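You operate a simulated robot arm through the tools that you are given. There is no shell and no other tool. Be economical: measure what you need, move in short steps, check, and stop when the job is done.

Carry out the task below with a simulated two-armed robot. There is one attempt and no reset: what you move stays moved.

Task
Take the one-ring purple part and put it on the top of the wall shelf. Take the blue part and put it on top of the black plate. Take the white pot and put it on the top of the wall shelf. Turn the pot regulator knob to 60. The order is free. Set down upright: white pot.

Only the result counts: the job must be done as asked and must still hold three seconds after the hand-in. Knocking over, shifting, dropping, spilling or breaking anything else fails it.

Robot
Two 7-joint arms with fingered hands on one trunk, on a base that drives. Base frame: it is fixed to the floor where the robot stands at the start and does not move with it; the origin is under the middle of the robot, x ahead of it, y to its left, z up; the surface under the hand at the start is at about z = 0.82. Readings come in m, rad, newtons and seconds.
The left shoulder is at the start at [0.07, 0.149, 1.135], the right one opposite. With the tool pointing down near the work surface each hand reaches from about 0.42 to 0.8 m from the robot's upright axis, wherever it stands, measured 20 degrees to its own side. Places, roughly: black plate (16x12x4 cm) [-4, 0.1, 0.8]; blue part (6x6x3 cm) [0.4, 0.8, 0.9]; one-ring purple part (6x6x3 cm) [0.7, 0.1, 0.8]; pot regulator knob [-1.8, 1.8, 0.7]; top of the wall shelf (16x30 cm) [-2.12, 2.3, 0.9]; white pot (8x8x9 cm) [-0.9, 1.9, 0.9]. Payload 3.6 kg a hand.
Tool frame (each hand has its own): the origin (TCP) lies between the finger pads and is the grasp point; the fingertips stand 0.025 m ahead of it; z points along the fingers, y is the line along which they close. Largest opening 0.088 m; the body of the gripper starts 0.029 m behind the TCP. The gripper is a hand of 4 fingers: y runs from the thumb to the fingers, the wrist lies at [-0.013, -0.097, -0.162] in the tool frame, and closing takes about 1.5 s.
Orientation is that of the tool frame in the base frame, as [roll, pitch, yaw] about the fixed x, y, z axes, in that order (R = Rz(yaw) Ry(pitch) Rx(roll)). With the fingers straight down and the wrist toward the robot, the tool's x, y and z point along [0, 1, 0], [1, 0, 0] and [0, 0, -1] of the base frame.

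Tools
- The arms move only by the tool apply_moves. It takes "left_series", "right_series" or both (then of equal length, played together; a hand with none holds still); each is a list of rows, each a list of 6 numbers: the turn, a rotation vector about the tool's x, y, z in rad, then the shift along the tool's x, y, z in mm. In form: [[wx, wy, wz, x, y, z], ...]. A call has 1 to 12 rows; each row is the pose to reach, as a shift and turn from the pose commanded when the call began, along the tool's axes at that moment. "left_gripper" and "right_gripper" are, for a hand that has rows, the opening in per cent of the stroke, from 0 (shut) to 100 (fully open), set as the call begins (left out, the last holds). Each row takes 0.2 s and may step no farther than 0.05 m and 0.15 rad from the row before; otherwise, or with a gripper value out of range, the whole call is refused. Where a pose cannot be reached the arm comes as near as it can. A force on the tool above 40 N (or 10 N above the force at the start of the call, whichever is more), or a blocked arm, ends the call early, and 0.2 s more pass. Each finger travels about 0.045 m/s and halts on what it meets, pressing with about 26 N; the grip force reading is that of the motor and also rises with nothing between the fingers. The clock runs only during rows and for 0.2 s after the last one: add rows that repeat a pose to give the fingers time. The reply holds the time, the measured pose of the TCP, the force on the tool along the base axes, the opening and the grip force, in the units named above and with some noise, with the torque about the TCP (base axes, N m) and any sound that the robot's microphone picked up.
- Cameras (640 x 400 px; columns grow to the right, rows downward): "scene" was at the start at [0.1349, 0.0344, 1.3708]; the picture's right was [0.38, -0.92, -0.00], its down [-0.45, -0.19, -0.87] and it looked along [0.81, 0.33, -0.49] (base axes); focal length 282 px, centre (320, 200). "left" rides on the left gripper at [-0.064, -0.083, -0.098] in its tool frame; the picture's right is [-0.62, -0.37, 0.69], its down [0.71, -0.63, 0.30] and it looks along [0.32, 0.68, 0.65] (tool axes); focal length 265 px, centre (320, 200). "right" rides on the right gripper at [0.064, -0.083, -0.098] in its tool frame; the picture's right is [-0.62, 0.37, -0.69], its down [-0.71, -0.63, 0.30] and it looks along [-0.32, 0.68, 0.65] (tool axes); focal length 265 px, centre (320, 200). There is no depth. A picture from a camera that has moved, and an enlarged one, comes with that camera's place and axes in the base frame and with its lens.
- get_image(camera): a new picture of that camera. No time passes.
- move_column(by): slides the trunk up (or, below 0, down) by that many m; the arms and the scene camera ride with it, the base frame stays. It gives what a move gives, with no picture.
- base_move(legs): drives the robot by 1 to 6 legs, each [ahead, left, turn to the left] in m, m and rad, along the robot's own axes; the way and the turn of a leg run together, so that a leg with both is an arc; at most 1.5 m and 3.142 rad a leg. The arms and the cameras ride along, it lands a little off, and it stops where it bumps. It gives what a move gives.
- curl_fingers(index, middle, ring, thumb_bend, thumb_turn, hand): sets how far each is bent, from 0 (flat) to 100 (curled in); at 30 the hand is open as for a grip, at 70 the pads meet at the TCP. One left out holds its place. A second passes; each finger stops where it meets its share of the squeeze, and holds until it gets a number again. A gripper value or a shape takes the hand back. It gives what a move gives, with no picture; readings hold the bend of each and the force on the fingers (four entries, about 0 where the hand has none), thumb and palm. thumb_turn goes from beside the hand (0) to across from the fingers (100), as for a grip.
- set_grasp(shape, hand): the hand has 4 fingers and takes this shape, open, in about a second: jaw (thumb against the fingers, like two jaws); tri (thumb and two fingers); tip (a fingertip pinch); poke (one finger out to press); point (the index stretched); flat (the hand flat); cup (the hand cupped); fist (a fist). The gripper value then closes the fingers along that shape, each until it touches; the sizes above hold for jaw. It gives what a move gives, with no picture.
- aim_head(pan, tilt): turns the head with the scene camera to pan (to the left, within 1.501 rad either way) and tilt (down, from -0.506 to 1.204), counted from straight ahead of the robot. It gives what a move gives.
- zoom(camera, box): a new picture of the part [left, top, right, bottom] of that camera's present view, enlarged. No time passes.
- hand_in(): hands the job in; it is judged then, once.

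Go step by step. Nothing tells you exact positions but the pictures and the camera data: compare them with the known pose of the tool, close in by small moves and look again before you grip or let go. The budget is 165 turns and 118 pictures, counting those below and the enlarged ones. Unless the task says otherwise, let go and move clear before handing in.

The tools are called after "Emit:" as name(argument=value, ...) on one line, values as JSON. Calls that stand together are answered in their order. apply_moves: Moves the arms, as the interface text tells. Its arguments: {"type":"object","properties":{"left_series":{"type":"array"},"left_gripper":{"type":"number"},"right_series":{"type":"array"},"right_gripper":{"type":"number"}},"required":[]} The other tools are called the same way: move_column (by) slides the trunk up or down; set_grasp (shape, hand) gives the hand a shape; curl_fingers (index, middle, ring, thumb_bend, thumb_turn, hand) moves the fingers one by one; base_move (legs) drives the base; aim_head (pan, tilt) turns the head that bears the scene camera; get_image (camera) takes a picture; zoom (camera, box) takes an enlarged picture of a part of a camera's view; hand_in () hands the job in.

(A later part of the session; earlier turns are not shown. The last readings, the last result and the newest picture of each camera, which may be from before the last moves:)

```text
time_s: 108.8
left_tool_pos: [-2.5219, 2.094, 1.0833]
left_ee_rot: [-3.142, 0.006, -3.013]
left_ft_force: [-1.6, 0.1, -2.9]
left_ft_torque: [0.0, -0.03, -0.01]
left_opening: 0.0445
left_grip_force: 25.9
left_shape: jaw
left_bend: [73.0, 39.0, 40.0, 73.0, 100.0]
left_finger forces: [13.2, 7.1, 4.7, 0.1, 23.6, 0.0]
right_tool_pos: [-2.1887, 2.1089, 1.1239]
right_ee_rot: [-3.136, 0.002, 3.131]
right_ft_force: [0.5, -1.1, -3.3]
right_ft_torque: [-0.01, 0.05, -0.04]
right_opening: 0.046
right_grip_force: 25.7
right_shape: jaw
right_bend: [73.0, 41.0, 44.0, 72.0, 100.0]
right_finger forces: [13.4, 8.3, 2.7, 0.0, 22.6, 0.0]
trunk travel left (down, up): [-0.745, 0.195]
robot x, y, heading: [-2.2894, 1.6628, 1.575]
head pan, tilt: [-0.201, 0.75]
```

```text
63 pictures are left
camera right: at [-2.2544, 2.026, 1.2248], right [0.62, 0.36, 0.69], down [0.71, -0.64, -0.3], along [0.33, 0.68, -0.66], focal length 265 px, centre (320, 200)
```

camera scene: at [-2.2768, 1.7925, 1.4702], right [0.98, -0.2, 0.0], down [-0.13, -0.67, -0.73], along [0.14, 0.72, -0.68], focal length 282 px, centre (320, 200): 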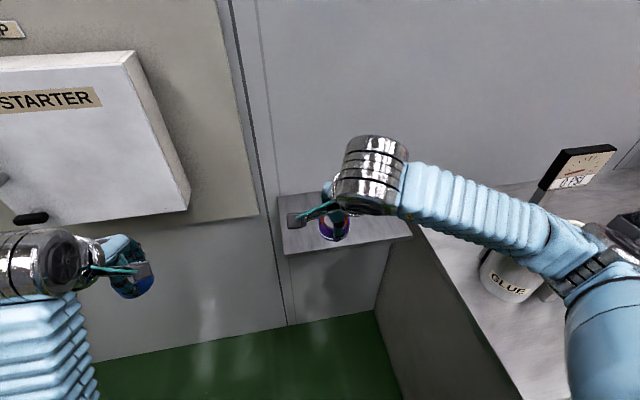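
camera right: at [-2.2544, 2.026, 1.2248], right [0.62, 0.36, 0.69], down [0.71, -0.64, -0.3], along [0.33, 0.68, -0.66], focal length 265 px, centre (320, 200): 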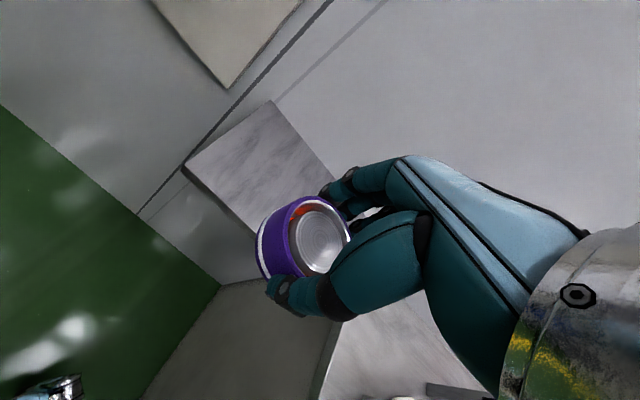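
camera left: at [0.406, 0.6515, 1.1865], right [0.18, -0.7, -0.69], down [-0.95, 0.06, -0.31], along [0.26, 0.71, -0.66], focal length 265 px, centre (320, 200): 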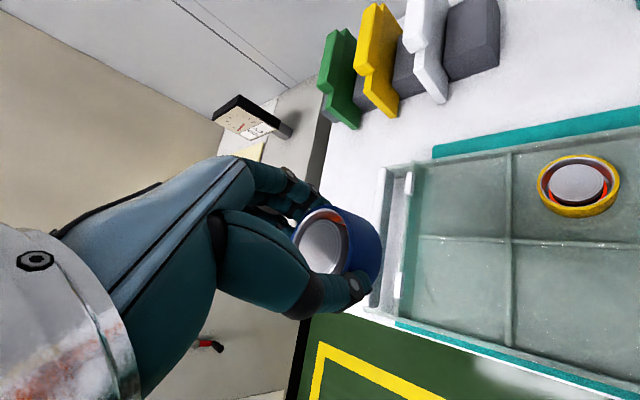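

The elbow is near the glue pot but free. I'll extend the hand over the shelf at height and look again.

Emit:
apply_moves(right_series=[[0, 0, 0, 0, 40, 0], [0, 0, 0, 0, 80, 0], [0, 0, 0, 0, 120, 0], [0, 0, 0, 0, 160, 0], [0, 0, 0, 0, 203, 0], [0, 0, 0, 0, 203, 40], [0, 0, 0, 0, 203, 80], [0, 0, 0, 0, 203, 130], [0, 0, 0, 0, 203, 130]])

Emit:
get_image(camera="scene")

Emit:
get_image(camera="right")

```text
time_s: 110.8
left_tool_pos: [-2.5186, 2.0949, 1.0837]
left_ee_rot: [-3.14, 0.002, -3.013]
left_ft_force: [0.0, -0.8, -2.9]
left_ft_torque: [0.0, -0.05, 0.0]
left_opening: 0.0448
left_grip_force: 26.1
left_shape: jaw
left_bend: [73.0, 39.0, 40.0, 73.0, 100.0]
left_finger forces: [13.3, 7.2, 4.6, 0.0, 23.9, 0.1]
right_tool_pos: [-2.1834, 2.3083, 0.9929]
right_ee_rot: [-3.135, 0.001, 3.131]
right_ft_force: [0.2, -0.8, -2.8]
right_ft_torque: [0.0, 0.01, 0.0]
right_opening: 0.0457
right_grip_force: 25.9
right_shape: jaw
right_bend: [73.0, 41.0, 44.0, 72.0, 100.0]
right_finger forces: [13.5, 8.3, 2.8, 0.0, 22.9, 0.0]
trunk travel left (down, up): [-0.745, 0.195]
robot x, y, heading: [-2.2918, 1.6628, 1.575]
head pan, tilt: [-0.201, 0.75]
```

```text
62 pictures are left
camera scene: at [-2.2731, 1.7934, 1.47], right [0.98, -0.2, 0.0], down [-0.13, -0.67, -0.73], along [0.14, 0.72, -0.68], focal length 282 px, centre (320, 200)
```

scene: 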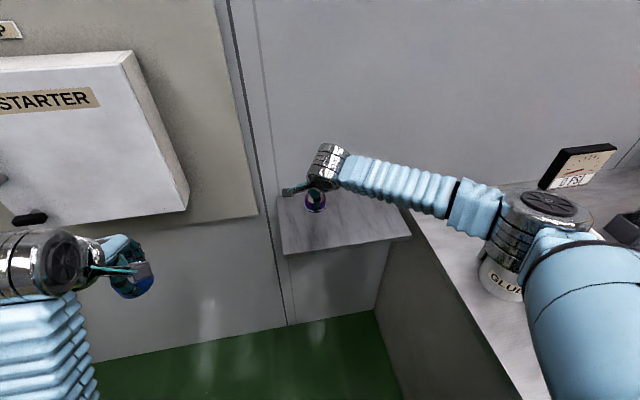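

```text
61 pictures are left
camera right: at [-2.2485, 2.2258, 1.0932], right [0.62, 0.36, 0.69], down [0.71, -0.64, -0.3], along [0.33, 0.68, -0.66], focal length 265 px, centre (320, 200)
```

right: 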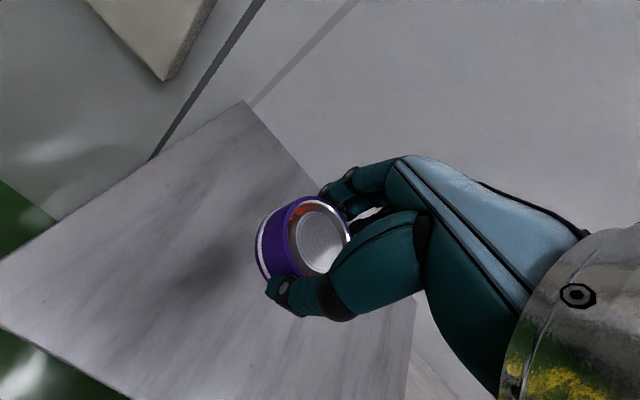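

The elbow joint hovers close over the glue pot. I'll check the clearance before lowering.

Emit:
aim_head(pan=-0.6, tilt=0.75)

Emit:
get_image(camera="scene")

```text
time_s: 111.7
left_tool_pos: [-2.5218, 2.0962, 1.0831]
left_ee_rot: [-3.14, 0.002, -3.013]
left_ft_force: [-0.4, 0.5, -3.8]
left_ft_torque: [0.02, -0.04, -0.02]
left_opening: 0.0444
left_grip_force: 26.4
left_shape: jaw
left_bend: [73.0, 39.0, 39.0, 73.0, 100.0]
left_finger forces: [13.3, 7.3, 4.7, 0.1, 23.7, 0.0]
right_tool_pos: [-2.1852, 2.3098, 0.9928]
right_ee_rot: [-3.135, 0.001, 3.133]
right_ft_force: [0.6, 0.1, -3.2]
right_ft_torque: [-0.04, -0.02, 0.02]
right_opening: 0.0462
right_grip_force: 25.5
right_shape: jaw
right_bend: [73.0, 41.0, 44.0, 72.0, 100.0]
right_finger forces: [13.5, 8.5, 2.7, 0.0, 23.0, 0.0]
trunk travel left (down, up): [-0.745, 0.195]
robot x, y, heading: [-2.2906, 1.665, 1.574]
head pan, tilt: [-0.6, 0.75]
```

```text
60 pictures are left
camera scene: at [-2.2444, 1.7827, 1.4699], right [0.83, -0.56, 0.0], down [-0.38, -0.57, -0.73], along [0.41, 0.6, -0.68], focal length 282 px, centre (320, 200)
```

scene: 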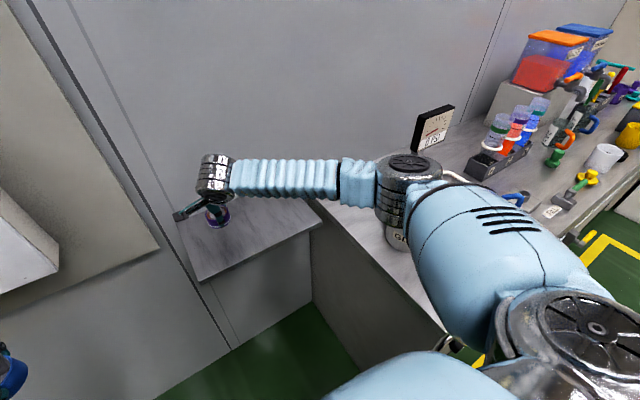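

I'll raise the trunk 0.12 m for elbow clearance, then lower the hand onto the shelf in steps.

Emit:
move_column(by=0.12)

Emit:
apply_moves(right_series=[[0, 0, 0, 0, 5, 40], [0, 0, 0, 0, 5, 80], [0, 0, 0, 0, 5, 120], [0, 0, 0, 0, 5, 145], [0, 0, 0, 0, 5, 165], [0, 0, 0, 0, 5, 165]])

Emit:
get_image(camera="scene")

Emit:
get_image(camera="right")

```text
time_s: 113.2
left_tool_pos: [-2.5198, 2.0957, 1.2028]
left_ee_rot: [-3.14, 0.003, -3.013]
left_ft_force: [-0.2, -0.3, -2.9]
left_ft_torque: [-0.04, -0.05, -0.03]
left_opening: 0.0447
left_grip_force: 26.1
left_shape: jaw
left_bend: [73.0, 39.0, 39.0, 73.0, 100.0]
left_finger forces: [13.3, 7.2, 4.6, 0.0, 23.7, 0.0]
right_tool_pos: [-2.1848, 2.3094, 1.1128]
right_ee_rot: [-3.136, -0.002, 3.132]
right_ft_force: [0.4, 0.8, -3.4]
right_ft_torque: [-0.02, 0.0, 0.02]
right_opening: 0.0458
right_grip_force: 26.1
right_shape: jaw
right_bend: [73.0, 41.0, 44.0, 72.0, 100.0]
right_finger forces: [13.5, 8.5, 2.7, 0.0, 23.0, 0.0]
trunk travel left (down, up): [-0.865, 0.075]
robot x, y, heading: [-2.2902, 1.6612, 1.573]
head pan, tilt: [-0.6, 0.75]
```

```text
time_s: 114.6
left_tool_pos: [-2.519, 2.0965, 1.2036]
left_ee_rot: [-3.14, 0.003, -3.011]
left_ft_force: [-0.5, 0.9, -3.7]
left_ft_torque: [-0.01, -0.03, 0.02]
left_opening: 0.0445
left_grip_force: 26.5
left_shape: jaw
left_bend: [73.0, 39.0, 39.0, 73.0, 100.0]
left_finger forces: [13.3, 7.3, 4.7, 0.1, 23.8, 0.0]
right_tool_pos: [-2.1853, 2.3121, 0.9466]
right_ee_rot: [-3.137, 0.0, 3.13]
right_ft_force: [0.2, -0.1, -3.2]
right_ft_torque: [-0.03, -0.02, 0.01]
right_opening: 0.0458
right_grip_force: 25.9
right_shape: jaw
right_bend: [73.0, 41.0, 44.0, 72.0, 100.0]
right_finger forces: [13.3, 8.4, 2.8, 0.0, 22.7, 0.1]
trunk travel left (down, up): [-0.865, 0.075]
robot x, y, heading: [-2.294, 1.6653, 1.574]
head pan, tilt: [-0.6, 0.75]
```

```text
59 pictures are left
camera scene: at [-2.2435, 1.7819, 1.5899], right [0.83, -0.56, 0.0], down [-0.38, -0.56, -0.73], along [0.41, 0.6, -0.68], focal length 282 px, centre (320, 200)
```

scene: 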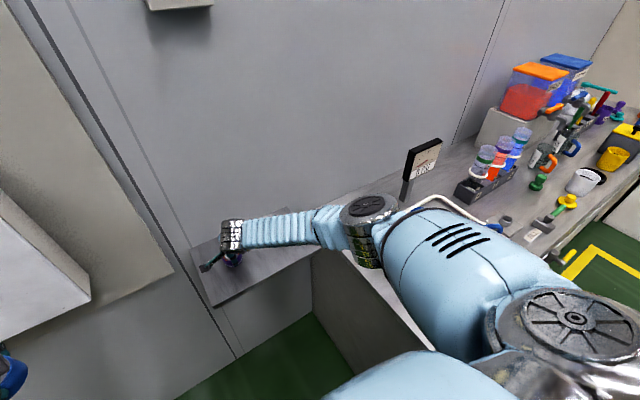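

```text
58 pictures are left
camera right: at [-2.2489, 2.2293, 1.0468], right [0.62, 0.37, 0.69], down [0.71, -0.64, -0.3], along [0.33, 0.68, -0.66], focal length 265 px, centre (320, 200)
```

right: 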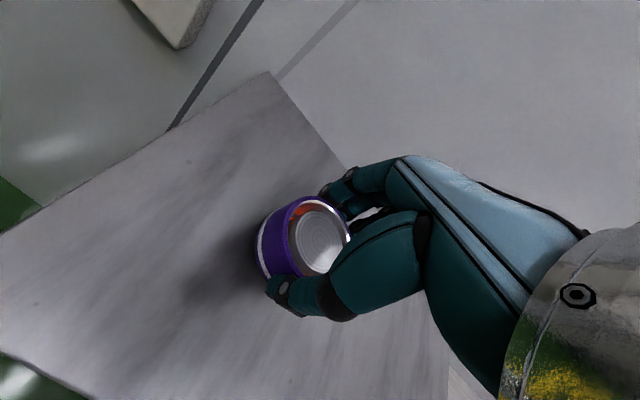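

The elbow is well clear now. I'll creep down the last ~2 cm, watching the force.

Emit:
apply_moves(right_series=[[0, 0, 0, 0, 0, 4], [0, 0, 0, 0, 0, 8], [0, 0, 0, 0, 0, 12], [0, 0, 0, 0, 0, 15], [0, 0, 0, 0, 0, 17]])

```text
time_s: 115.8
left_tool_pos: [-2.52, 2.0947, 1.2035]
left_ee_rot: [-3.141, 0.004, -3.011]
left_ft_force: [0.1, -0.2, -2.6]
left_ft_torque: [-0.01, -0.09, -0.01]
left_opening: 0.0448
left_grip_force: 26.0
left_shape: jaw
left_bend: [73.0, 39.0, 39.0, 73.0, 100.0]
left_finger forces: [13.3, 7.3, 4.7, 0.0, 23.8, 0.0]
right_tool_pos: [-2.1839, 2.313, 0.9313]
right_ee_rot: [-3.139, 0.0, 3.131]
right_ft_force: [0.6, -0.4, 4.0]
right_ft_torque: [0.1, 0.0, -0.01]
right_opening: 0.0458
right_grip_force: 26.1
right_shape: jaw
right_bend: [73.0, 41.0, 44.0, 72.0, 100.0]
right_finger forces: [13.9, 8.2, 2.8, 0.0, 23.3, 0.0]
trunk travel left (down, up): [-0.865, 0.075]
robot x, y, heading: [-2.2905, 1.6584, 1.574]
head pan, tilt: [-0.6, 0.75]
```

The part touches the shelf (force flipped by ~7 N). I'll open the hand.

Emit:
apply_moves(right_series=[[0, 0, 0, 0, 0, 0], [0, 0, 0, 0, 0, 0], [0, 0, 0, 0, 0, 0], [0, 0, 0, 0, 0, 0], [0, 0, 0, 0, 0, 0], [0, 0, 0, 0, 0, 0], [0, 0, 0, 0, 0, 0], [0, 0, 0, 0, 0, -10], [0, 0, 0, 0, 0, -50], [0, 0, 0, 0, 0, -90], [0, 0, 0, 0, 0, -130]], right_gripper=100)

Emit:
get_image(camera="right")

```text
time_s: 118.2
left_tool_pos: [-2.5207, 2.0951, 1.2029]
left_ee_rot: [-3.139, 0.004, -3.013]
left_ft_force: [-0.2, 0.4, -3.5]
left_ft_torque: [0.0, -0.01, 0.01]
left_opening: 0.0444
left_grip_force: 26.0
left_shape: jaw
left_bend: [73.0, 39.0, 39.0, 73.0, 100.0]
left_finger forces: [13.4, 7.2, 4.8, 0.0, 23.9, 0.0]
right_tool_pos: [-2.182, 2.3135, 1.0621]
right_ee_rot: [-3.136, 0.002, 3.131]
right_ft_force: [-0.2, 0.8, 0.0]
right_ft_torque: [0.0, -0.01, 0.03]
right_opening: 0.0876
right_grip_force: 0.2
right_shape: jaw
right_bend: [30.0, 30.0, 30.0, 30.0, 98.0]
right_finger forces: [0.0, 0.0, 0.0, 0.0, 0.0, 0.0]
trunk travel left (down, up): [-0.865, 0.075]
robot x, y, heading: [-2.2922, 1.6644, 1.577]
head pan, tilt: [-0.6, 0.75]
```

```text
57 pictures are left
camera right: at [-2.2469, 2.2308, 1.1617], right [0.62, 0.37, 0.69], down [0.71, -0.64, -0.3], along [0.33, 0.68, -0.66], focal length 265 px, centre (320, 200)
```

right: 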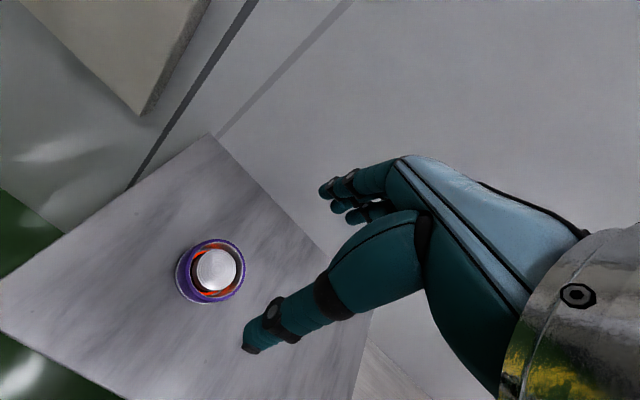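

The purple part sits well on the shelf at (-2.18, 2.32). Now I'll retract the right hand, back out, and drive along to the white pot.

Emit:
apply_moves(right_series=[[0, 0, 0, 0, -30, -20], [0, 0, 0, 0, -70, -40], [0, 0, 0, 0, -110, -40], [0, 0, 0, 0, -150, -40], [0, 0, 0, 0, -190, -40], [0, 0, 0, 0, -220, -40]])

Emit:
base_move(legs=[[-0.58, 0, 0], [0, -1.15, 0]])

Emit:
aim_head(pan=-0.1, tilt=0.6)

Emit:
get_image(camera="scene")

```text
time_s: 119.6
left_tool_pos: [-2.52, 2.0954, 1.2031]
left_ee_rot: [-3.139, 0.003, -3.012]
left_ft_force: [0.3, 0.2, -3.7]
left_ft_torque: [-0.05, -0.02, -0.01]
left_opening: 0.0447
left_grip_force: 26.3
left_shape: jaw
left_bend: [73.0, 39.0, 39.0, 73.0, 100.0]
left_finger forces: [13.3, 7.2, 4.6, 0.0, 23.9, 0.0]
right_tool_pos: [-2.1887, 2.092, 1.1043]
right_ee_rot: [-3.137, 0.001, 3.13]
right_ft_force: [-1.4, 0.3, 0.1]
right_ft_torque: [-0.01, -0.01, 0.03]
right_opening: 0.0878
right_grip_force: 0.0
right_shape: jaw
right_bend: [30.0, 30.0, 30.0, 30.0, 98.0]
right_finger forces: [0.0, 0.0, 0.1, 0.0, 0.0, 0.0]
trunk travel left (down, up): [-0.865, 0.075]
robot x, y, heading: [-2.2926, 1.661, 1.576]
head pan, tilt: [-0.6, 0.75]
```

```text
time_s: 142.0
left_tool_pos: [-1.3504, 1.5128, 1.2048]
left_ee_rot: [-3.141, 0.003, -3.035]
left_ft_force: [0.4, 0.3, -3.1]
left_ft_torque: [-0.01, -0.04, 0.0]
left_opening: 0.0445
left_grip_force: 25.4
left_shape: jaw
left_bend: [73.0, 39.0, 39.0, 73.0, 100.0]
left_finger forces: [13.1, 7.2, 4.9, 0.0, 23.8, 0.0]
right_tool_pos: [-1.0174, 1.505, 1.1045]
right_ee_rot: [-3.138, -0.001, 3.112]
right_ft_force: [0.0, -0.8, -0.4]
right_ft_torque: [-0.02, 0.0, 0.0]
right_opening: 0.0877
right_grip_force: 0.0
right_shape: jaw
right_bend: [30.0, 30.0, 30.0, 30.0, 98.0]
right_finger forces: [0.1, 0.0, 0.1, 0.0, 0.0, 0.0]
trunk travel left (down, up): [-0.865, 0.075]
robot x, y, heading: [-1.1279, 1.0756, 1.56]
head pan, tilt: [-0.6, 0.75]
```

```text
time_s: 142.9
left_tool_pos: [-1.3502, 1.5149, 1.2041]
left_ee_rot: [3.141, 0.003, -3.032]
left_ft_force: [0.1, 0.6, -3.6]
left_ft_torque: [-0.07, -0.04, -0.01]
left_opening: 0.0445
left_grip_force: 25.7
left_shape: jaw
left_bend: [73.0, 39.0, 39.0, 73.0, 100.0]
left_finger forces: [13.1, 7.1, 4.8, 0.1, 23.8, 0.0]
right_tool_pos: [-1.0175, 1.5048, 1.1057]
right_ee_rot: [-3.135, -0.001, 3.113]
right_ft_force: [-0.3, -0.7, 0.0]
right_ft_torque: [0.0, 0.01, -0.01]
right_opening: 0.0878
right_grip_force: 0.2
right_shape: jaw
right_bend: [30.0, 30.0, 30.0, 30.0, 98.0]
right_finger forces: [0.0, 0.1, 0.0, 0.1, 0.1, 0.0]
trunk travel left (down, up): [-0.865, 0.075]
robot x, y, heading: [-1.1325, 1.08, 1.557]
head pan, tilt: [-0.099, 0.6]
```

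```text
56 pictures are left
camera scene: at [-1.1169, 1.216, 1.6027], right [0.99, -0.12, 0.0], down [-0.07, -0.56, -0.82], along [0.1, 0.82, -0.57], focal length 282 px, centre (320, 200)
```

scene: 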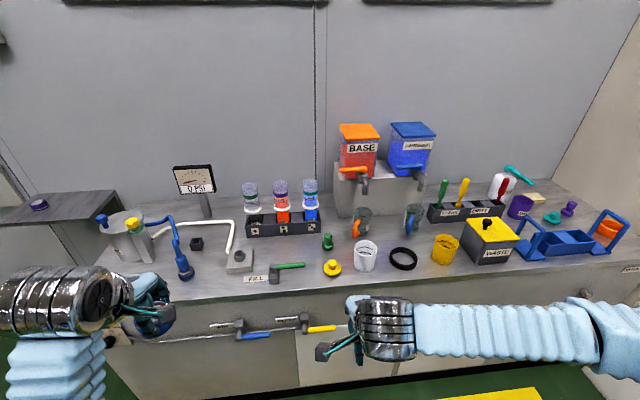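

The white pot's at about (-0.887, 1.884), clear of neighbours. I'll drive 0.17 ahead and 0.1 right so it's in front of the right shoulder, and open the right hand a bit wider.

Emit:
base_move(legs=[[0, -0.1, 0.01], [0.17, 0, 0]])

Emit:
curl_fingers(hand="right", index=18, middle=18, ring=18, thumb_bend=18, thumb_turn=98)

Emit:
get_image(camera="right")

Emit:
get_image(camera="scene")

```text
time_s: 147.2
left_tool_pos: [-1.2522, 1.6791, 1.2031]
left_ee_rot: [-3.14, 0.003, -3.022]
left_ft_force: [-0.1, 0.1, -2.6]
left_ft_torque: [-0.01, -0.02, 0.02]
left_opening: 0.0444
left_grip_force: 26.6
left_shape: jaw
left_bend: [73.0, 39.0, 39.0, 73.0, 100.0]
left_finger forces: [13.2, 7.2, 5.0, 0.0, 23.9, 0.0]
right_tool_pos: [-0.9198, 1.675, 1.1051]
right_ee_rot: [-3.136, -0.001, 3.12]
right_ft_force: [-0.9, 0.1, -0.3]
right_ft_torque: [-0.02, 0.01, -0.05]
right_opening: 0.0877
right_grip_force: 0.0
right_shape: jaw
right_bend: [30.0, 30.0, 30.0, 30.0, 98.0]
right_finger forces: [0.0, 0.0, 0.1, 0.0, 0.1, 0.0]
trunk travel left (down, up): [-0.865, 0.075]
robot x, y, heading: [-1.0279, 1.2474, 1.56]
head pan, tilt: [-0.099, 0.6]
```

```text
time_s: 148.2
left_tool_pos: [-1.2531, 1.6815, 1.2042]
left_ee_rot: [-3.137, 0.003, -3.024]
left_ft_force: [-0.5, 0.0, -3.5]
left_ft_torque: [0.0, -0.02, -0.01]
left_opening: 0.0443
left_grip_force: 26.7
left_shape: jaw
left_bend: [73.0, 39.0, 39.0, 73.0, 100.0]
left_finger forces: [13.4, 7.3, 4.7, 0.0, 23.8, 0.0]
right_tool_pos: [-0.9214, 1.6768, 1.1047]
right_ee_rot: [-3.134, 0.002, 3.12]
right_ft_force: [0.7, -0.1, -0.5]
right_ft_torque: [0.0, 0.0, -0.01]
right_opening: 0.107
right_grip_force: 0.0
right_shape: fingers
right_bend: [18.0, 18.0, 18.0, 18.0, 95.0]
right_finger forces: [0.0, 0.1, 0.0, 0.0, 0.0, 0.0]
trunk travel left (down, up): [-0.865, 0.075]
robot x, y, heading: [-1.0262, 1.2506, 1.563]
head pan, tilt: [-0.099, 0.6]
```

```text
55 pictures are left
camera right: at [-0.9869, 1.5949, 1.2048], right [0.63, 0.36, 0.69], down [0.7, -0.65, -0.3], along [0.34, 0.67, -0.66], focal length 265 px, centre (320, 200)
```

right: 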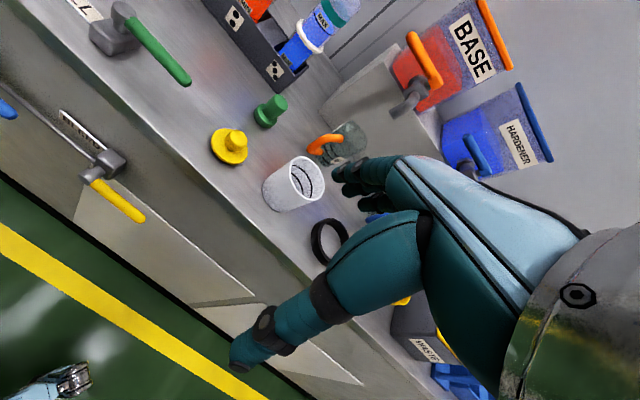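

```text
54 pictures are left
camera scene: at [-1.0181, 1.3881, 1.6028], right [0.99, -0.11, 0.0], down [-0.06, -0.56, -0.82], along [0.09, 0.82, -0.57], focal length 282 px, centre (320, 200)
```

scene: 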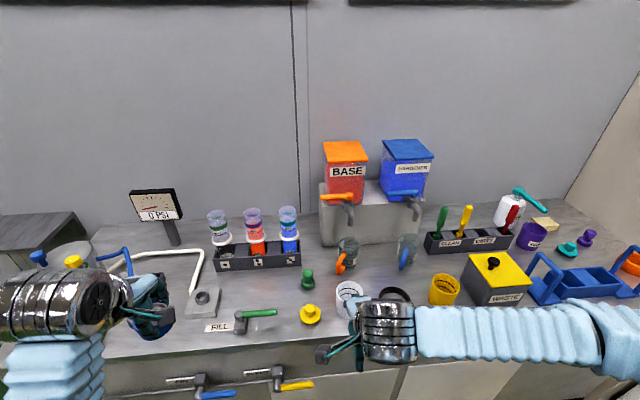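

Pot at about (-0.886, 1.88). I'll bring the right hand above it and re-measure.

Emit:
apply_moves(right_series=[[0, 0, 0, -6, 42, 0], [0, 0, 0, -12, 84, 0], [0, 0, 0, -18, 126, 0], [0, 0, 0, -24, 168, 0], [0, 0, 0, -30, 207, 20], [0, 0, 0, -30, 207, 55], [0, 0, 0, -30, 207, 55]])

Emit:
get_image(camera="right")

Emit:
zoom(camera="scene", box=[270, 220, 430, 340])

```text
time_s: 149.8
left_tool_pos: [-1.2508, 1.6803, 1.2044]
left_ee_rot: [-3.139, 0.001, -3.025]
left_ft_force: [0.1, 0.3, -3.4]
left_ft_torque: [0.0, -0.03, 0.01]
left_opening: 0.0445
left_grip_force: 25.9
left_shape: jaw
left_bend: [73.0, 39.0, 39.0, 73.0, 100.0]
left_finger forces: [13.3, 7.4, 4.8, 0.0, 23.9, 0.0]
right_tool_pos: [-0.8869, 1.88, 1.0482]
right_ee_rot: [-3.138, 0.0, 3.121]
right_ft_force: [0.0, -0.4, 0.3]
right_ft_torque: [-0.02, -0.02, -0.04]
right_opening: 0.1073
right_grip_force: 0.1
right_shape: fingers
right_bend: [18.0, 18.0, 18.0, 18.0, 95.0]
right_finger forces: [0.1, 0.0, 0.0, 0.0, 0.1, 0.1]
trunk travel left (down, up): [-0.865, 0.075]
robot x, y, heading: [-1.0259, 1.2469, 1.565]
head pan, tilt: [-0.099, 0.6]
```

```text
53 pictures are left
camera right: at [-0.9518, 1.7985, 1.1489], right [0.63, 0.36, 0.69], down [0.7, -0.65, -0.3], along [0.34, 0.67, -0.66], focal length 265 px, centre (320, 200)
```

right: 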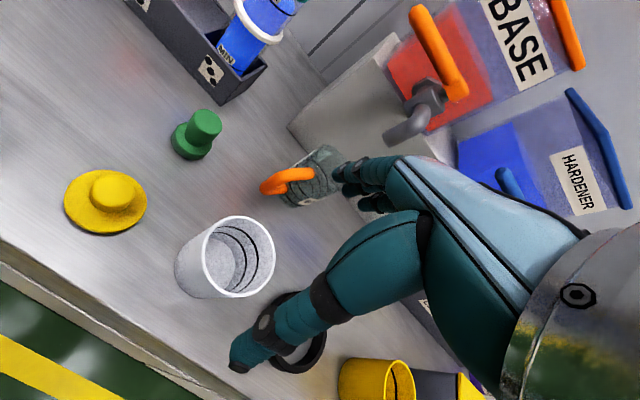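

```text
3.33 times, centred on (350, 280) of scene
camera zoom: at [-1.0162, 1.3855, 1.603], right [0.99, -0.11, 0.0], down [-0.06, -0.56, -0.83], along [0.09, 0.82, -0.56], focal length 939 px, centre (220, -67)
```

zoom: 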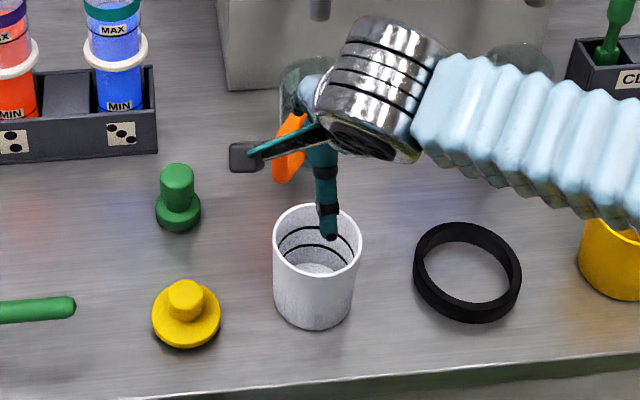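

From the hand camera the rim centre is at about (-0.887, 1.889). I'll correct and descend to just above the rim.

Emit:
apply_moves(right_series=[[0, 0, 0, 1, 8, 15], [0, 0, 0, 1, 8, 35], [0, 0, 0, 1, 8, 50], [0, 0, 0, 1, 8, 60], [0, 0, 0, 1, 8, 60]])

Emit:
get_image(camera="right")

Emit:
zoom(camera="scene", box=[270, 220, 430, 340])

```text
time_s: 151.1
left_tool_pos: [-1.252, 1.6812, 1.2032]
left_ee_rot: [-3.141, 0.0, -3.023]
left_ft_force: [-0.2, -0.9, -3.3]
left_ft_torque: [-0.01, -0.03, -0.01]
left_opening: 0.0445
left_grip_force: 26.0
left_shape: jaw
left_bend: [73.0, 39.0, 39.0, 73.0, 100.0]
left_finger forces: [13.4, 7.3, 4.8, 0.1, 23.9, 0.1]
right_tool_pos: [-0.8885, 1.8893, 0.9895]
right_ee_rot: [-3.137, 0.0, 3.121]
right_ft_force: [1.4, -0.9, -0.2]
right_ft_torque: [-0.01, -0.01, -0.01]
right_opening: 0.1072
right_grip_force: 0.1
right_shape: fingers
right_bend: [18.0, 18.0, 18.0, 18.0, 95.0]
right_finger forces: [0.0, 0.2, 0.0, 0.0, 0.0, 0.0]
trunk travel left (down, up): [-0.865, 0.075]
robot x, y, heading: [-1.0249, 1.2506, 1.564]
head pan, tilt: [-0.099, 0.6]
```

```text
51 pictures are left
camera right: at [-0.9543, 1.8071, 1.0892], right [0.63, 0.36, 0.69], down [0.7, -0.65, -0.3], along [0.34, 0.67, -0.66], focal length 265 px, centre (320, 200)
```

right: 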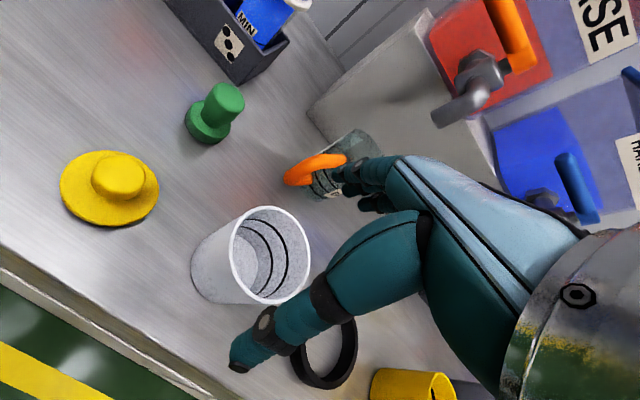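

```text
3.33 times, centred on (350, 280) of scene
camera zoom: at [-1.017, 1.3872, 1.6028], right [0.99, -0.11, 0.0], down [-0.06, -0.56, -0.82], along [0.09, 0.82, -0.57], focal length 939 px, centre (220, -67)
```

zoom: 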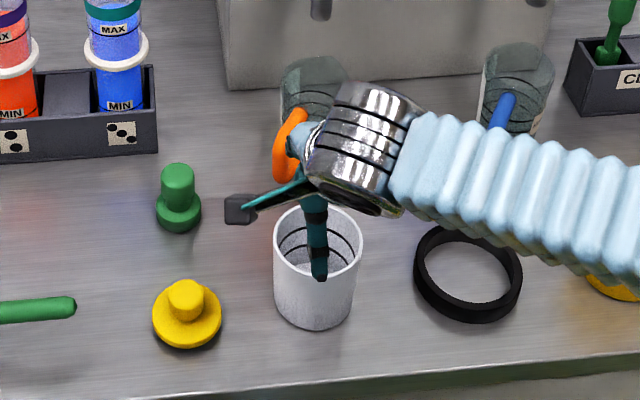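

Alignment is good, and there is room behind before the beaker. I'll descend around the pot to z≈0.93 in small steps.

Emit:
apply_moves(right_series=[[0, 0, 0, 2, 0, 15], [0, 0, 0, 2, 0, 30], [0, 0, 0, 2, 0, 42], [0, 0, 0, 2, 0, 54], [0, 0, 0, 2, 0, 60], [0, 0, 0, 2, 0, 60]])

Emit:
get_image(camera="right")

Emit:
zoom(camera="scene", box=[270, 220, 430, 340])

```text
time_s: 152.4
left_tool_pos: [-1.2519, 1.6813, 1.2028]
left_ee_rot: [-3.14, 0.001, -3.023]
left_ft_force: [-0.7, 0.3, -2.9]
left_ft_torque: [0.02, -0.02, 0.0]
left_opening: 0.0442
left_grip_force: 25.9
left_shape: jaw
left_bend: [73.0, 39.0, 39.0, 73.0, 100.0]
left_finger forces: [13.3, 7.3, 4.8, 0.0, 24.0, 0.0]
right_tool_pos: [-0.889, 1.8899, 0.928]
right_ee_rot: [-3.137, 0.0, 3.12]
right_ft_force: [0.9, 0.2, -0.1]
right_ft_torque: [-0.02, 0.01, 0.01]
right_opening: 0.1073
right_grip_force: 0.0
right_shape: fingers
right_bend: [18.0, 18.0, 18.0, 18.0, 95.0]
right_finger forces: [0.0, 0.0, 0.0, 0.1, 0.1, 0.0]
trunk travel left (down, up): [-0.865, 0.075]
robot x, y, heading: [-1.0259, 1.2503, 1.564]
head pan, tilt: [-0.099, 0.6]
```

```text
49 pictures are left
camera right: at [-0.9552, 1.8083, 1.028], right [0.63, 0.36, 0.69], down [0.7, -0.65, -0.3], along [0.34, 0.67, -0.66], focal length 265 px, centre (320, 200)
```

right: 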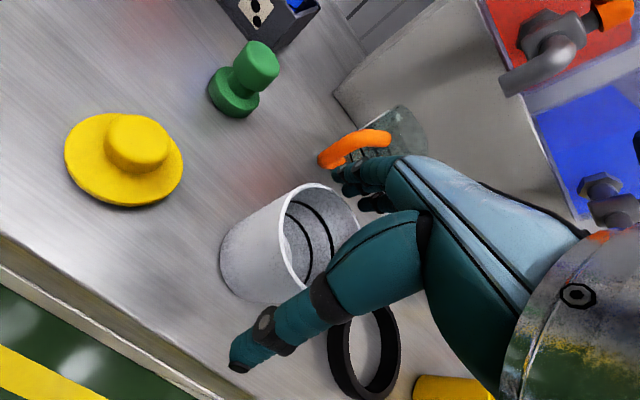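

```text
3.33 times, centred on (350, 280) of scene
camera zoom: at [-1.0166, 1.3866, 1.6029], right [0.99, -0.11, 0.0], down [-0.06, -0.56, -0.83], along [0.09, 0.82, -0.56], focal length 939 px, centre (220, -67)
```

zoom: 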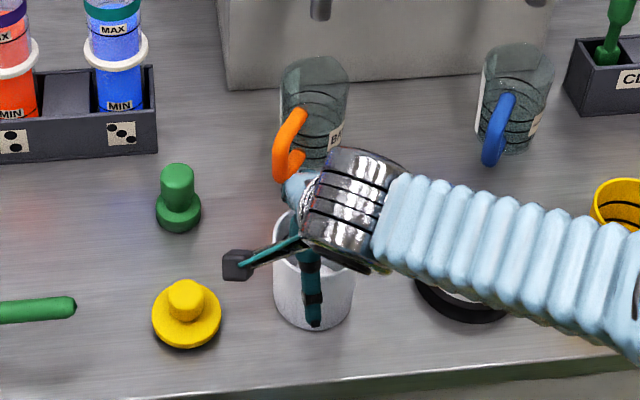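

The thumb is in front of the pot and fingers behind, with no contact forces. I'll close.

Emit:
apply_moves(right_series=[[0, 0, 0, 0, 0, 0], [0, 0, 0, 0, 0, 0], [0, 0, 0, 0, 0, 0], [0, 0, 0, 0, 0, 0], [0, 0, 0, 0, 0, 0], [0, 0, 0, 0, 0, 0], [0, 0, 0, 0, 0, 0]], right_gripper=0)

Emit:
get_image(camera="right")

```text
time_s: 154.1
left_tool_pos: [-1.2535, 1.681, 1.2046]
left_ee_rot: [-3.141, 0.003, -3.023]
left_ft_force: [-0.9, -0.8, -3.5]
left_ft_torque: [-0.02, -0.05, 0.02]
left_opening: 0.0445
left_grip_force: 25.7
left_shape: jaw
left_bend: [73.0, 39.0, 39.0, 73.0, 100.0]
left_finger forces: [13.3, 7.3, 4.8, 0.1, 23.8, 0.0]
right_tool_pos: [-0.8896, 1.8896, 0.927]
right_ee_rot: [-3.134, 0.002, 3.12]
right_ft_force: [0.2, 0.2, -0.3]
right_ft_torque: [0.01, -0.01, 0.0]
right_opening: 0.0066
right_grip_force: 25.2
right_shape: jaw
right_bend: [74.0, 53.0, 56.0, 46.0, 100.0]
right_finger forces: [0.1, 0.0, 0.0, 0.0, 0.1, 0.0]
trunk travel left (down, up): [-0.865, 0.075]
robot x, y, heading: [-1.0238, 1.2484, 1.56]
head pan, tilt: [-0.099, 0.6]
```

```text
47 pictures are left
camera right: at [-0.9555, 1.8079, 1.0279], right [0.63, 0.36, 0.69], down [0.7, -0.65, -0.3], along [0.34, 0.67, -0.66], focal length 265 px, centre (320, 200)
```

right: 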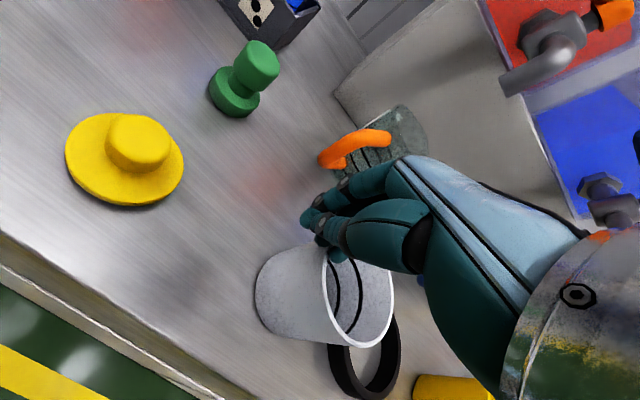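

The hand closed on nothing: the pot got squeezed aside but is still upright. Finger forces are zero, so I'll lift straight up with the hand closed and look again.

Emit:
apply_moves(right_series=[[0, 0, 0, 0, 0, -15], [0, 0, 0, 0, 0, -40], [0, 0, 0, 0, 0, -80], [0, 0, 0, 0, 0, -115], [0, 0, 0, 0, 0, -115]])

Emit:
get_image(camera="right")

Emit:
zoom(camera="scene", box=[270, 220, 430, 340])

```text
time_s: 155.2
left_tool_pos: [-1.2511, 1.6819, 1.2029]
left_ee_rot: [-3.14, 0.003, -3.023]
left_ft_force: [-0.1, -0.4, -3.2]
left_ft_torque: [0.0, -0.04, 0.02]
left_opening: 0.0447
left_grip_force: 25.6
left_shape: jaw
left_bend: [73.0, 39.0, 39.0, 73.0, 100.0]
left_finger forces: [13.3, 7.3, 4.8, 0.0, 24.0, 0.0]
right_tool_pos: [-0.8884, 1.8915, 1.0421]
right_ee_rot: [-3.135, 0.0, 3.121]
right_ft_force: [0.8, 0.0, 0.0]
right_ft_torque: [-0.02, -0.02, -0.01]
right_opening: 0.0065
right_grip_force: 26.2
right_shape: jaw
right_bend: [74.0, 53.0, 56.0, 46.0, 100.0]
right_finger forces: [0.1, 0.0, 0.0, 0.0, 0.0, 0.0]
trunk travel left (down, up): [-0.865, 0.075]
robot x, y, heading: [-1.0276, 1.2456, 1.559]
head pan, tilt: [-0.099, 0.6]
```

```text
46 pictures are left
camera right: at [-0.9543, 1.8091, 1.1433], right [0.63, 0.36, 0.69], down [0.7, -0.65, -0.3], along [0.34, 0.67, -0.66], focal length 265 px, centre (320, 200)
```

right: 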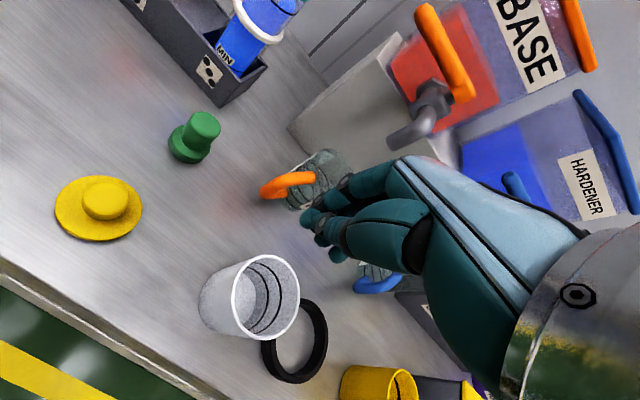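

```text
3.33 times, centred on (350, 280) of scene
camera zoom: at [-1.0171, 1.3873, 1.6028], right [0.99, -0.11, 0.0], down [-0.06, -0.56, -0.82], along [0.09, 0.82, -0.57], focal length 939 px, centre (220, -67)
```

zoom: 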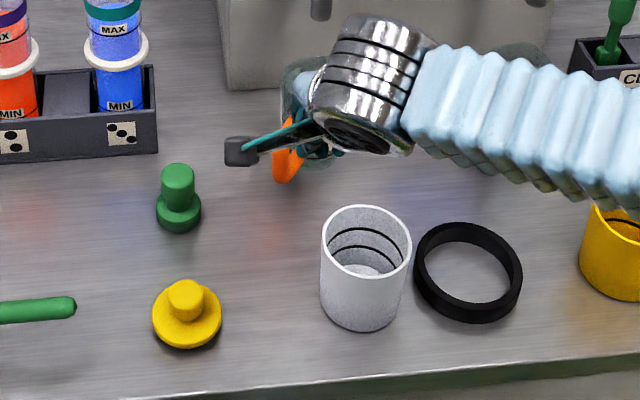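

The pot slid about 4 cm right, upright, next to the black ring, which is unmoved. I'll open wide again, move over it (biased 12 mm toward the ring side), and this time close step by step.

Emit:
curl_fingers(hand="right", index=18, middle=18, ring=18, thumb_bend=18, thumb_turn=98)

Emit:
apply_moves(right_series=[[0, 0, 0, -28, 1, 0], [0, 0, 0, -55, 1, 0], [0, 0, 0, -55, 1, 30], [0, 0, 0, -55, 1, 50], [0, 0, 0, -55, 1, 50]])

Emit:
get_image(camera="right")

```text
time_s: 156.2
left_tool_pos: [-1.2512, 1.6821, 1.2034]
left_ee_rot: [3.141, 0.001, -3.022]
left_ft_force: [-0.5, -1.3, -2.9]
left_ft_torque: [-0.03, -0.01, 0.02]
left_opening: 0.0447
left_grip_force: 25.7
left_shape: jaw
left_bend: [73.0, 39.0, 39.0, 73.0, 100.0]
left_finger forces: [13.3, 7.3, 4.8, 0.0, 23.9, 0.0]
right_tool_pos: [-0.8866, 1.8899, 1.0426]
right_ee_rot: [-3.134, 0.001, 3.12]
right_ft_force: [-0.2, -0.8, -0.1]
right_ft_torque: [-0.01, 0.0, 0.0]
right_opening: 0.1069
right_grip_force: 0.1
right_shape: fingers
right_bend: [18.0, 18.0, 18.0, 18.0, 95.0]
right_finger forces: [0.1, 0.1, 0.0, 0.0, 0.0, 0.2]
trunk travel left (down, up): [-0.865, 0.075]
robot x, y, heading: [-1.0288, 1.2471, 1.563]
head pan, tilt: [-0.099, 0.6]
```

```text
time_s: 157.4
left_tool_pos: [-1.2503, 1.6803, 1.2046]
left_ee_rot: [3.141, 0.001, -3.024]
left_ft_force: [-0.1, -0.1, -2.4]
left_ft_torque: [0.0, -0.02, 0.03]
left_opening: 0.0443
left_grip_force: 26.2
left_shape: jaw
left_bend: [73.0, 39.0, 39.0, 73.0, 100.0]
left_finger forces: [13.3, 7.3, 4.7, 0.1, 23.9, 0.1]
right_tool_pos: [-0.8328, 1.889, 0.9905]
right_ee_rot: [-3.135, -0.001, 3.12]
right_ft_force: [0.4, -0.7, -0.1]
right_ft_torque: [-0.01, 0.0, 0.01]
right_opening: 0.1071
right_grip_force: 0.1
right_shape: fingers
right_bend: [18.0, 18.0, 18.0, 18.0, 95.0]
right_finger forces: [0.0, 0.1, 0.0, 0.0, 0.1, 0.1]
trunk travel left (down, up): [-0.865, 0.075]
robot x, y, heading: [-1.0229, 1.2501, 1.564]
head pan, tilt: [-0.099, 0.6]
```

```text
44 pictures are left
camera right: at [-0.8979, 1.8073, 1.0913], right [0.63, 0.36, 0.69], down [0.7, -0.65, -0.3], along [0.34, 0.67, -0.66], focal length 265 px, centre (320, 200)
```

right: 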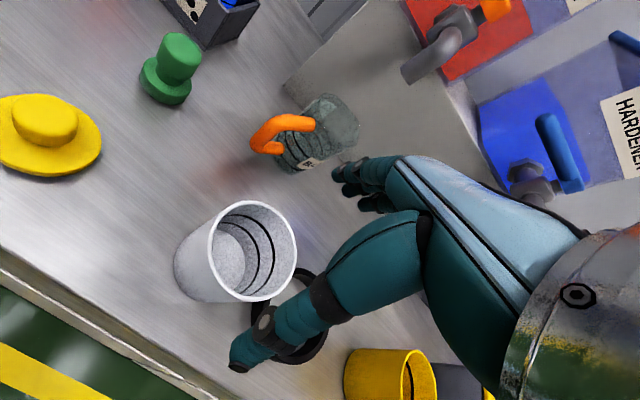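

Positioned with the intended bias. I'll descend to z≈0.928.

Emit:
apply_moves(right_series=[[0, 0, 0, 0, 0, 15], [0, 0, 0, 0, 0, 30], [0, 0, 0, 0, 0, 45], [0, 0, 0, 0, 0, 60], [0, 0, 0, 0, 0, 64], [0, 0, 0, 0, 0, 64]])

Emit:
curl_fingers(hand="right", index=32, middle=32, ring=32, thumb_bend=32)

Emit:
get_image(camera="right")

Emit:
zoom(camera="scene", box=[270, 220, 430, 340])

```text
time_s: 158.8
left_tool_pos: [-1.253, 1.681, 1.2036]
left_ee_rot: [-3.14, 0.001, -3.022]
left_ft_force: [-0.4, 0.2, -2.4]
left_ft_torque: [-0.05, 0.02, 0.01]
left_opening: 0.0445
left_grip_force: 25.6
left_shape: jaw
left_bend: [73.0, 39.0, 39.0, 73.0, 100.0]
left_finger forces: [13.3, 7.4, 4.8, 0.0, 23.9, 0.0]
right_tool_pos: [-0.8322, 1.8876, 0.9288]
right_ee_rot: [-3.137, -0.001, 3.12]
right_ft_force: [0.9, 0.0, -1.0]
right_ft_torque: [-0.05, 0.0, -0.03]
right_opening: 0.1069
right_grip_force: 0.0
right_shape: fingers
right_bend: [18.0, 18.0, 18.0, 18.0, 95.0]
right_finger forces: [0.1, 0.1, 0.1, 0.1, 0.0, 0.1]
trunk travel left (down, up): [-0.865, 0.075]
robot x, y, heading: [-1.026, 1.2484, 1.562]
head pan, tilt: [-0.099, 0.6]
```

```text
time_s: 159.8
left_tool_pos: [-1.252, 1.6815, 1.2031]
left_ee_rot: [-3.14, 0.005, -3.021]
left_ft_force: [0.5, 0.2, -2.9]
left_ft_torque: [-0.03, -0.07, -0.03]
left_opening: 0.0445
left_grip_force: 26.0
left_shape: jaw
left_bend: [73.0, 39.0, 39.0, 73.0, 100.0]
left_finger forces: [13.3, 7.3, 4.8, 0.0, 23.9, 0.0]
right_tool_pos: [-0.8346, 1.8892, 0.9291]
right_ee_rot: [-3.137, -0.001, 3.122]
right_ft_force: [-0.4, -0.8, 2.6]
right_ft_torque: [0.12, -0.04, 0.0]
right_opening: 0.0813
right_grip_force: 1.7
right_shape: fingers
right_bend: [32.0, 31.0, 32.0, 32.0, 96.0]
right_finger forces: [0.0, 2.9, 0.0, 0.0, 0.0, 0.1]
trunk travel left (down, up): [-0.865, 0.075]
robot x, y, heading: [-1.0263, 1.2517, 1.564]
head pan, tilt: [-0.099, 0.6]
```

```text
43 pictures are left
camera right: at [-0.9001, 1.8066, 1.0294], right [0.63, 0.36, 0.69], down [0.7, -0.65, -0.3], along [0.34, 0.67, -0.66], focal length 265 px, centre (320, 200)
```

right: 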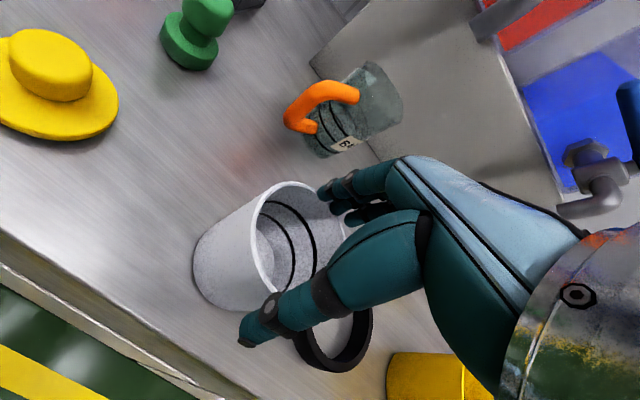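

```text
3.33 times, centred on (350, 280) of scene
camera zoom: at [-1.0173, 1.3866, 1.6029], right [0.99, -0.11, 0.0], down [-0.06, -0.56, -0.83], along [0.09, 0.82, -0.56], focal length 939 px, centre (220, -67)
```

zoom: 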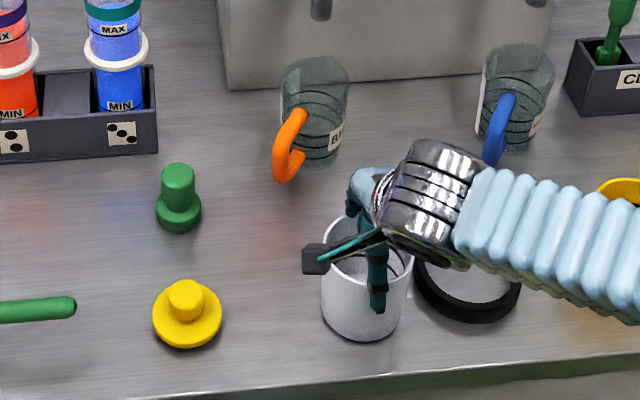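

The middle finger touches the back of the pot and the thumb is in front; closing step by step continues.

Emit:
curl_fingers(hand="right", index=40, middle=40, ring=40, thumb_bend=42)

Emit:
get_image(camera="right")

Emit:
zoom(camera="scene", box=[270, 220, 430, 340])

```text
time_s: 160.8
left_tool_pos: [-1.2529, 1.6795, 1.2039]
left_ee_rot: [-3.141, 0.002, -3.023]
left_ft_force: [0.3, 0.5, -3.1]
left_ft_torque: [0.03, -0.02, -0.01]
left_opening: 0.0447
left_grip_force: 25.9
left_shape: jaw
left_bend: [73.0, 39.0, 39.0, 73.0, 100.0]
left_finger forces: [13.3, 7.3, 4.8, 0.0, 23.9, 0.1]
right_tool_pos: [-0.8341, 1.8883, 0.9304]
right_ee_rot: [-3.138, -0.001, 3.12]
right_ft_force: [-0.2, 2.7, 10.7]
right_ft_torque: [0.5, -0.1, 0.02]
right_opening: 0.0636
right_grip_force: 5.3
right_shape: fingers
right_bend: [39.0, 36.0, 40.0, 42.0, 97.0]
right_finger forces: [1.3, 9.7, 0.0, 0.0, 0.1, 0.0]
trunk travel left (down, up): [-0.865, 0.075]
robot x, y, heading: [-1.0271, 1.2527, 1.568]
head pan, tilt: [-0.099, 0.6]
```

```text
41 pictures are left
camera right: at [-0.9005, 1.8063, 1.0303], right [0.63, 0.36, 0.69], down [0.7, -0.65, -0.3], along [0.34, 0.67, -0.66], focal length 265 px, centre (320, 200)
```

right: 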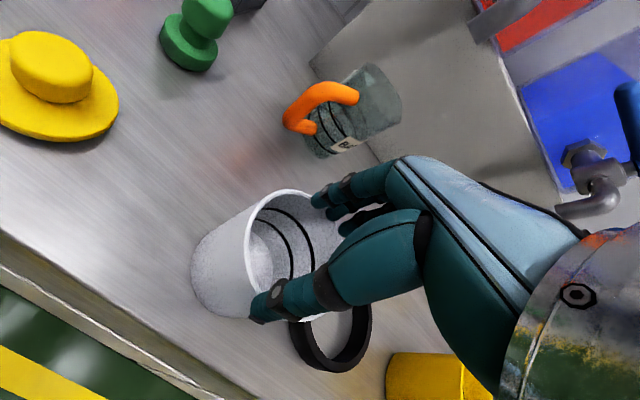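

```text
3.33 times, centred on (350, 280) of scene
camera zoom: at [-1.0179, 1.3856, 1.6031], right [0.99, -0.11, 0.0], down [-0.06, -0.56, -0.83], along [0.09, 0.82, -0.56], focal length 939 px, centre (220, -67)
```

zoom: 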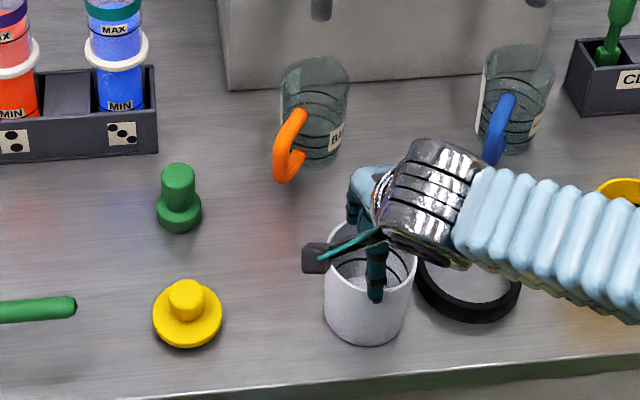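

An upward force suggests a bad contact, maybe with the thumb inside the cup. I'll zoom into the hand camera.

Emit:
zoom(camera="right", box=[180, 160, 400, 360])

Emit:
zoom(camera="scene", box=[310, 250, 390, 320])

```text
2.00 times, centred on (290, 260) of right
camera zoom: at [-0.9005, 1.8063, 1.0303], right [0.63, 0.36, 0.69], down [0.7, -0.65, -0.3], along [0.34, 0.67, -0.66], focal length 531 px, centre (380, 80)
```

zoom: 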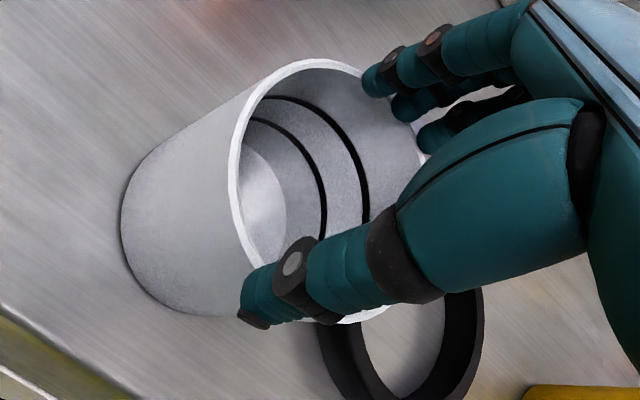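

```text
5.71 times, centred on (350, 285) of scene
camera zoom: at [-1.0179, 1.3856, 1.6031], right [0.99, -0.11, 0.0], down [-0.06, -0.56, -0.83], along [0.09, 0.82, -0.56], focal length 1610 px, centre (149, -286)
```

zoom: 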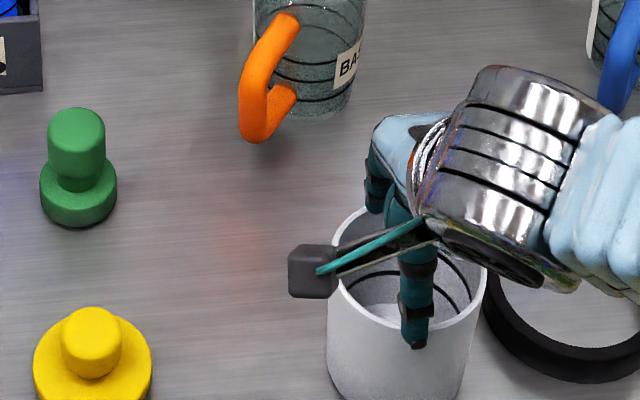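

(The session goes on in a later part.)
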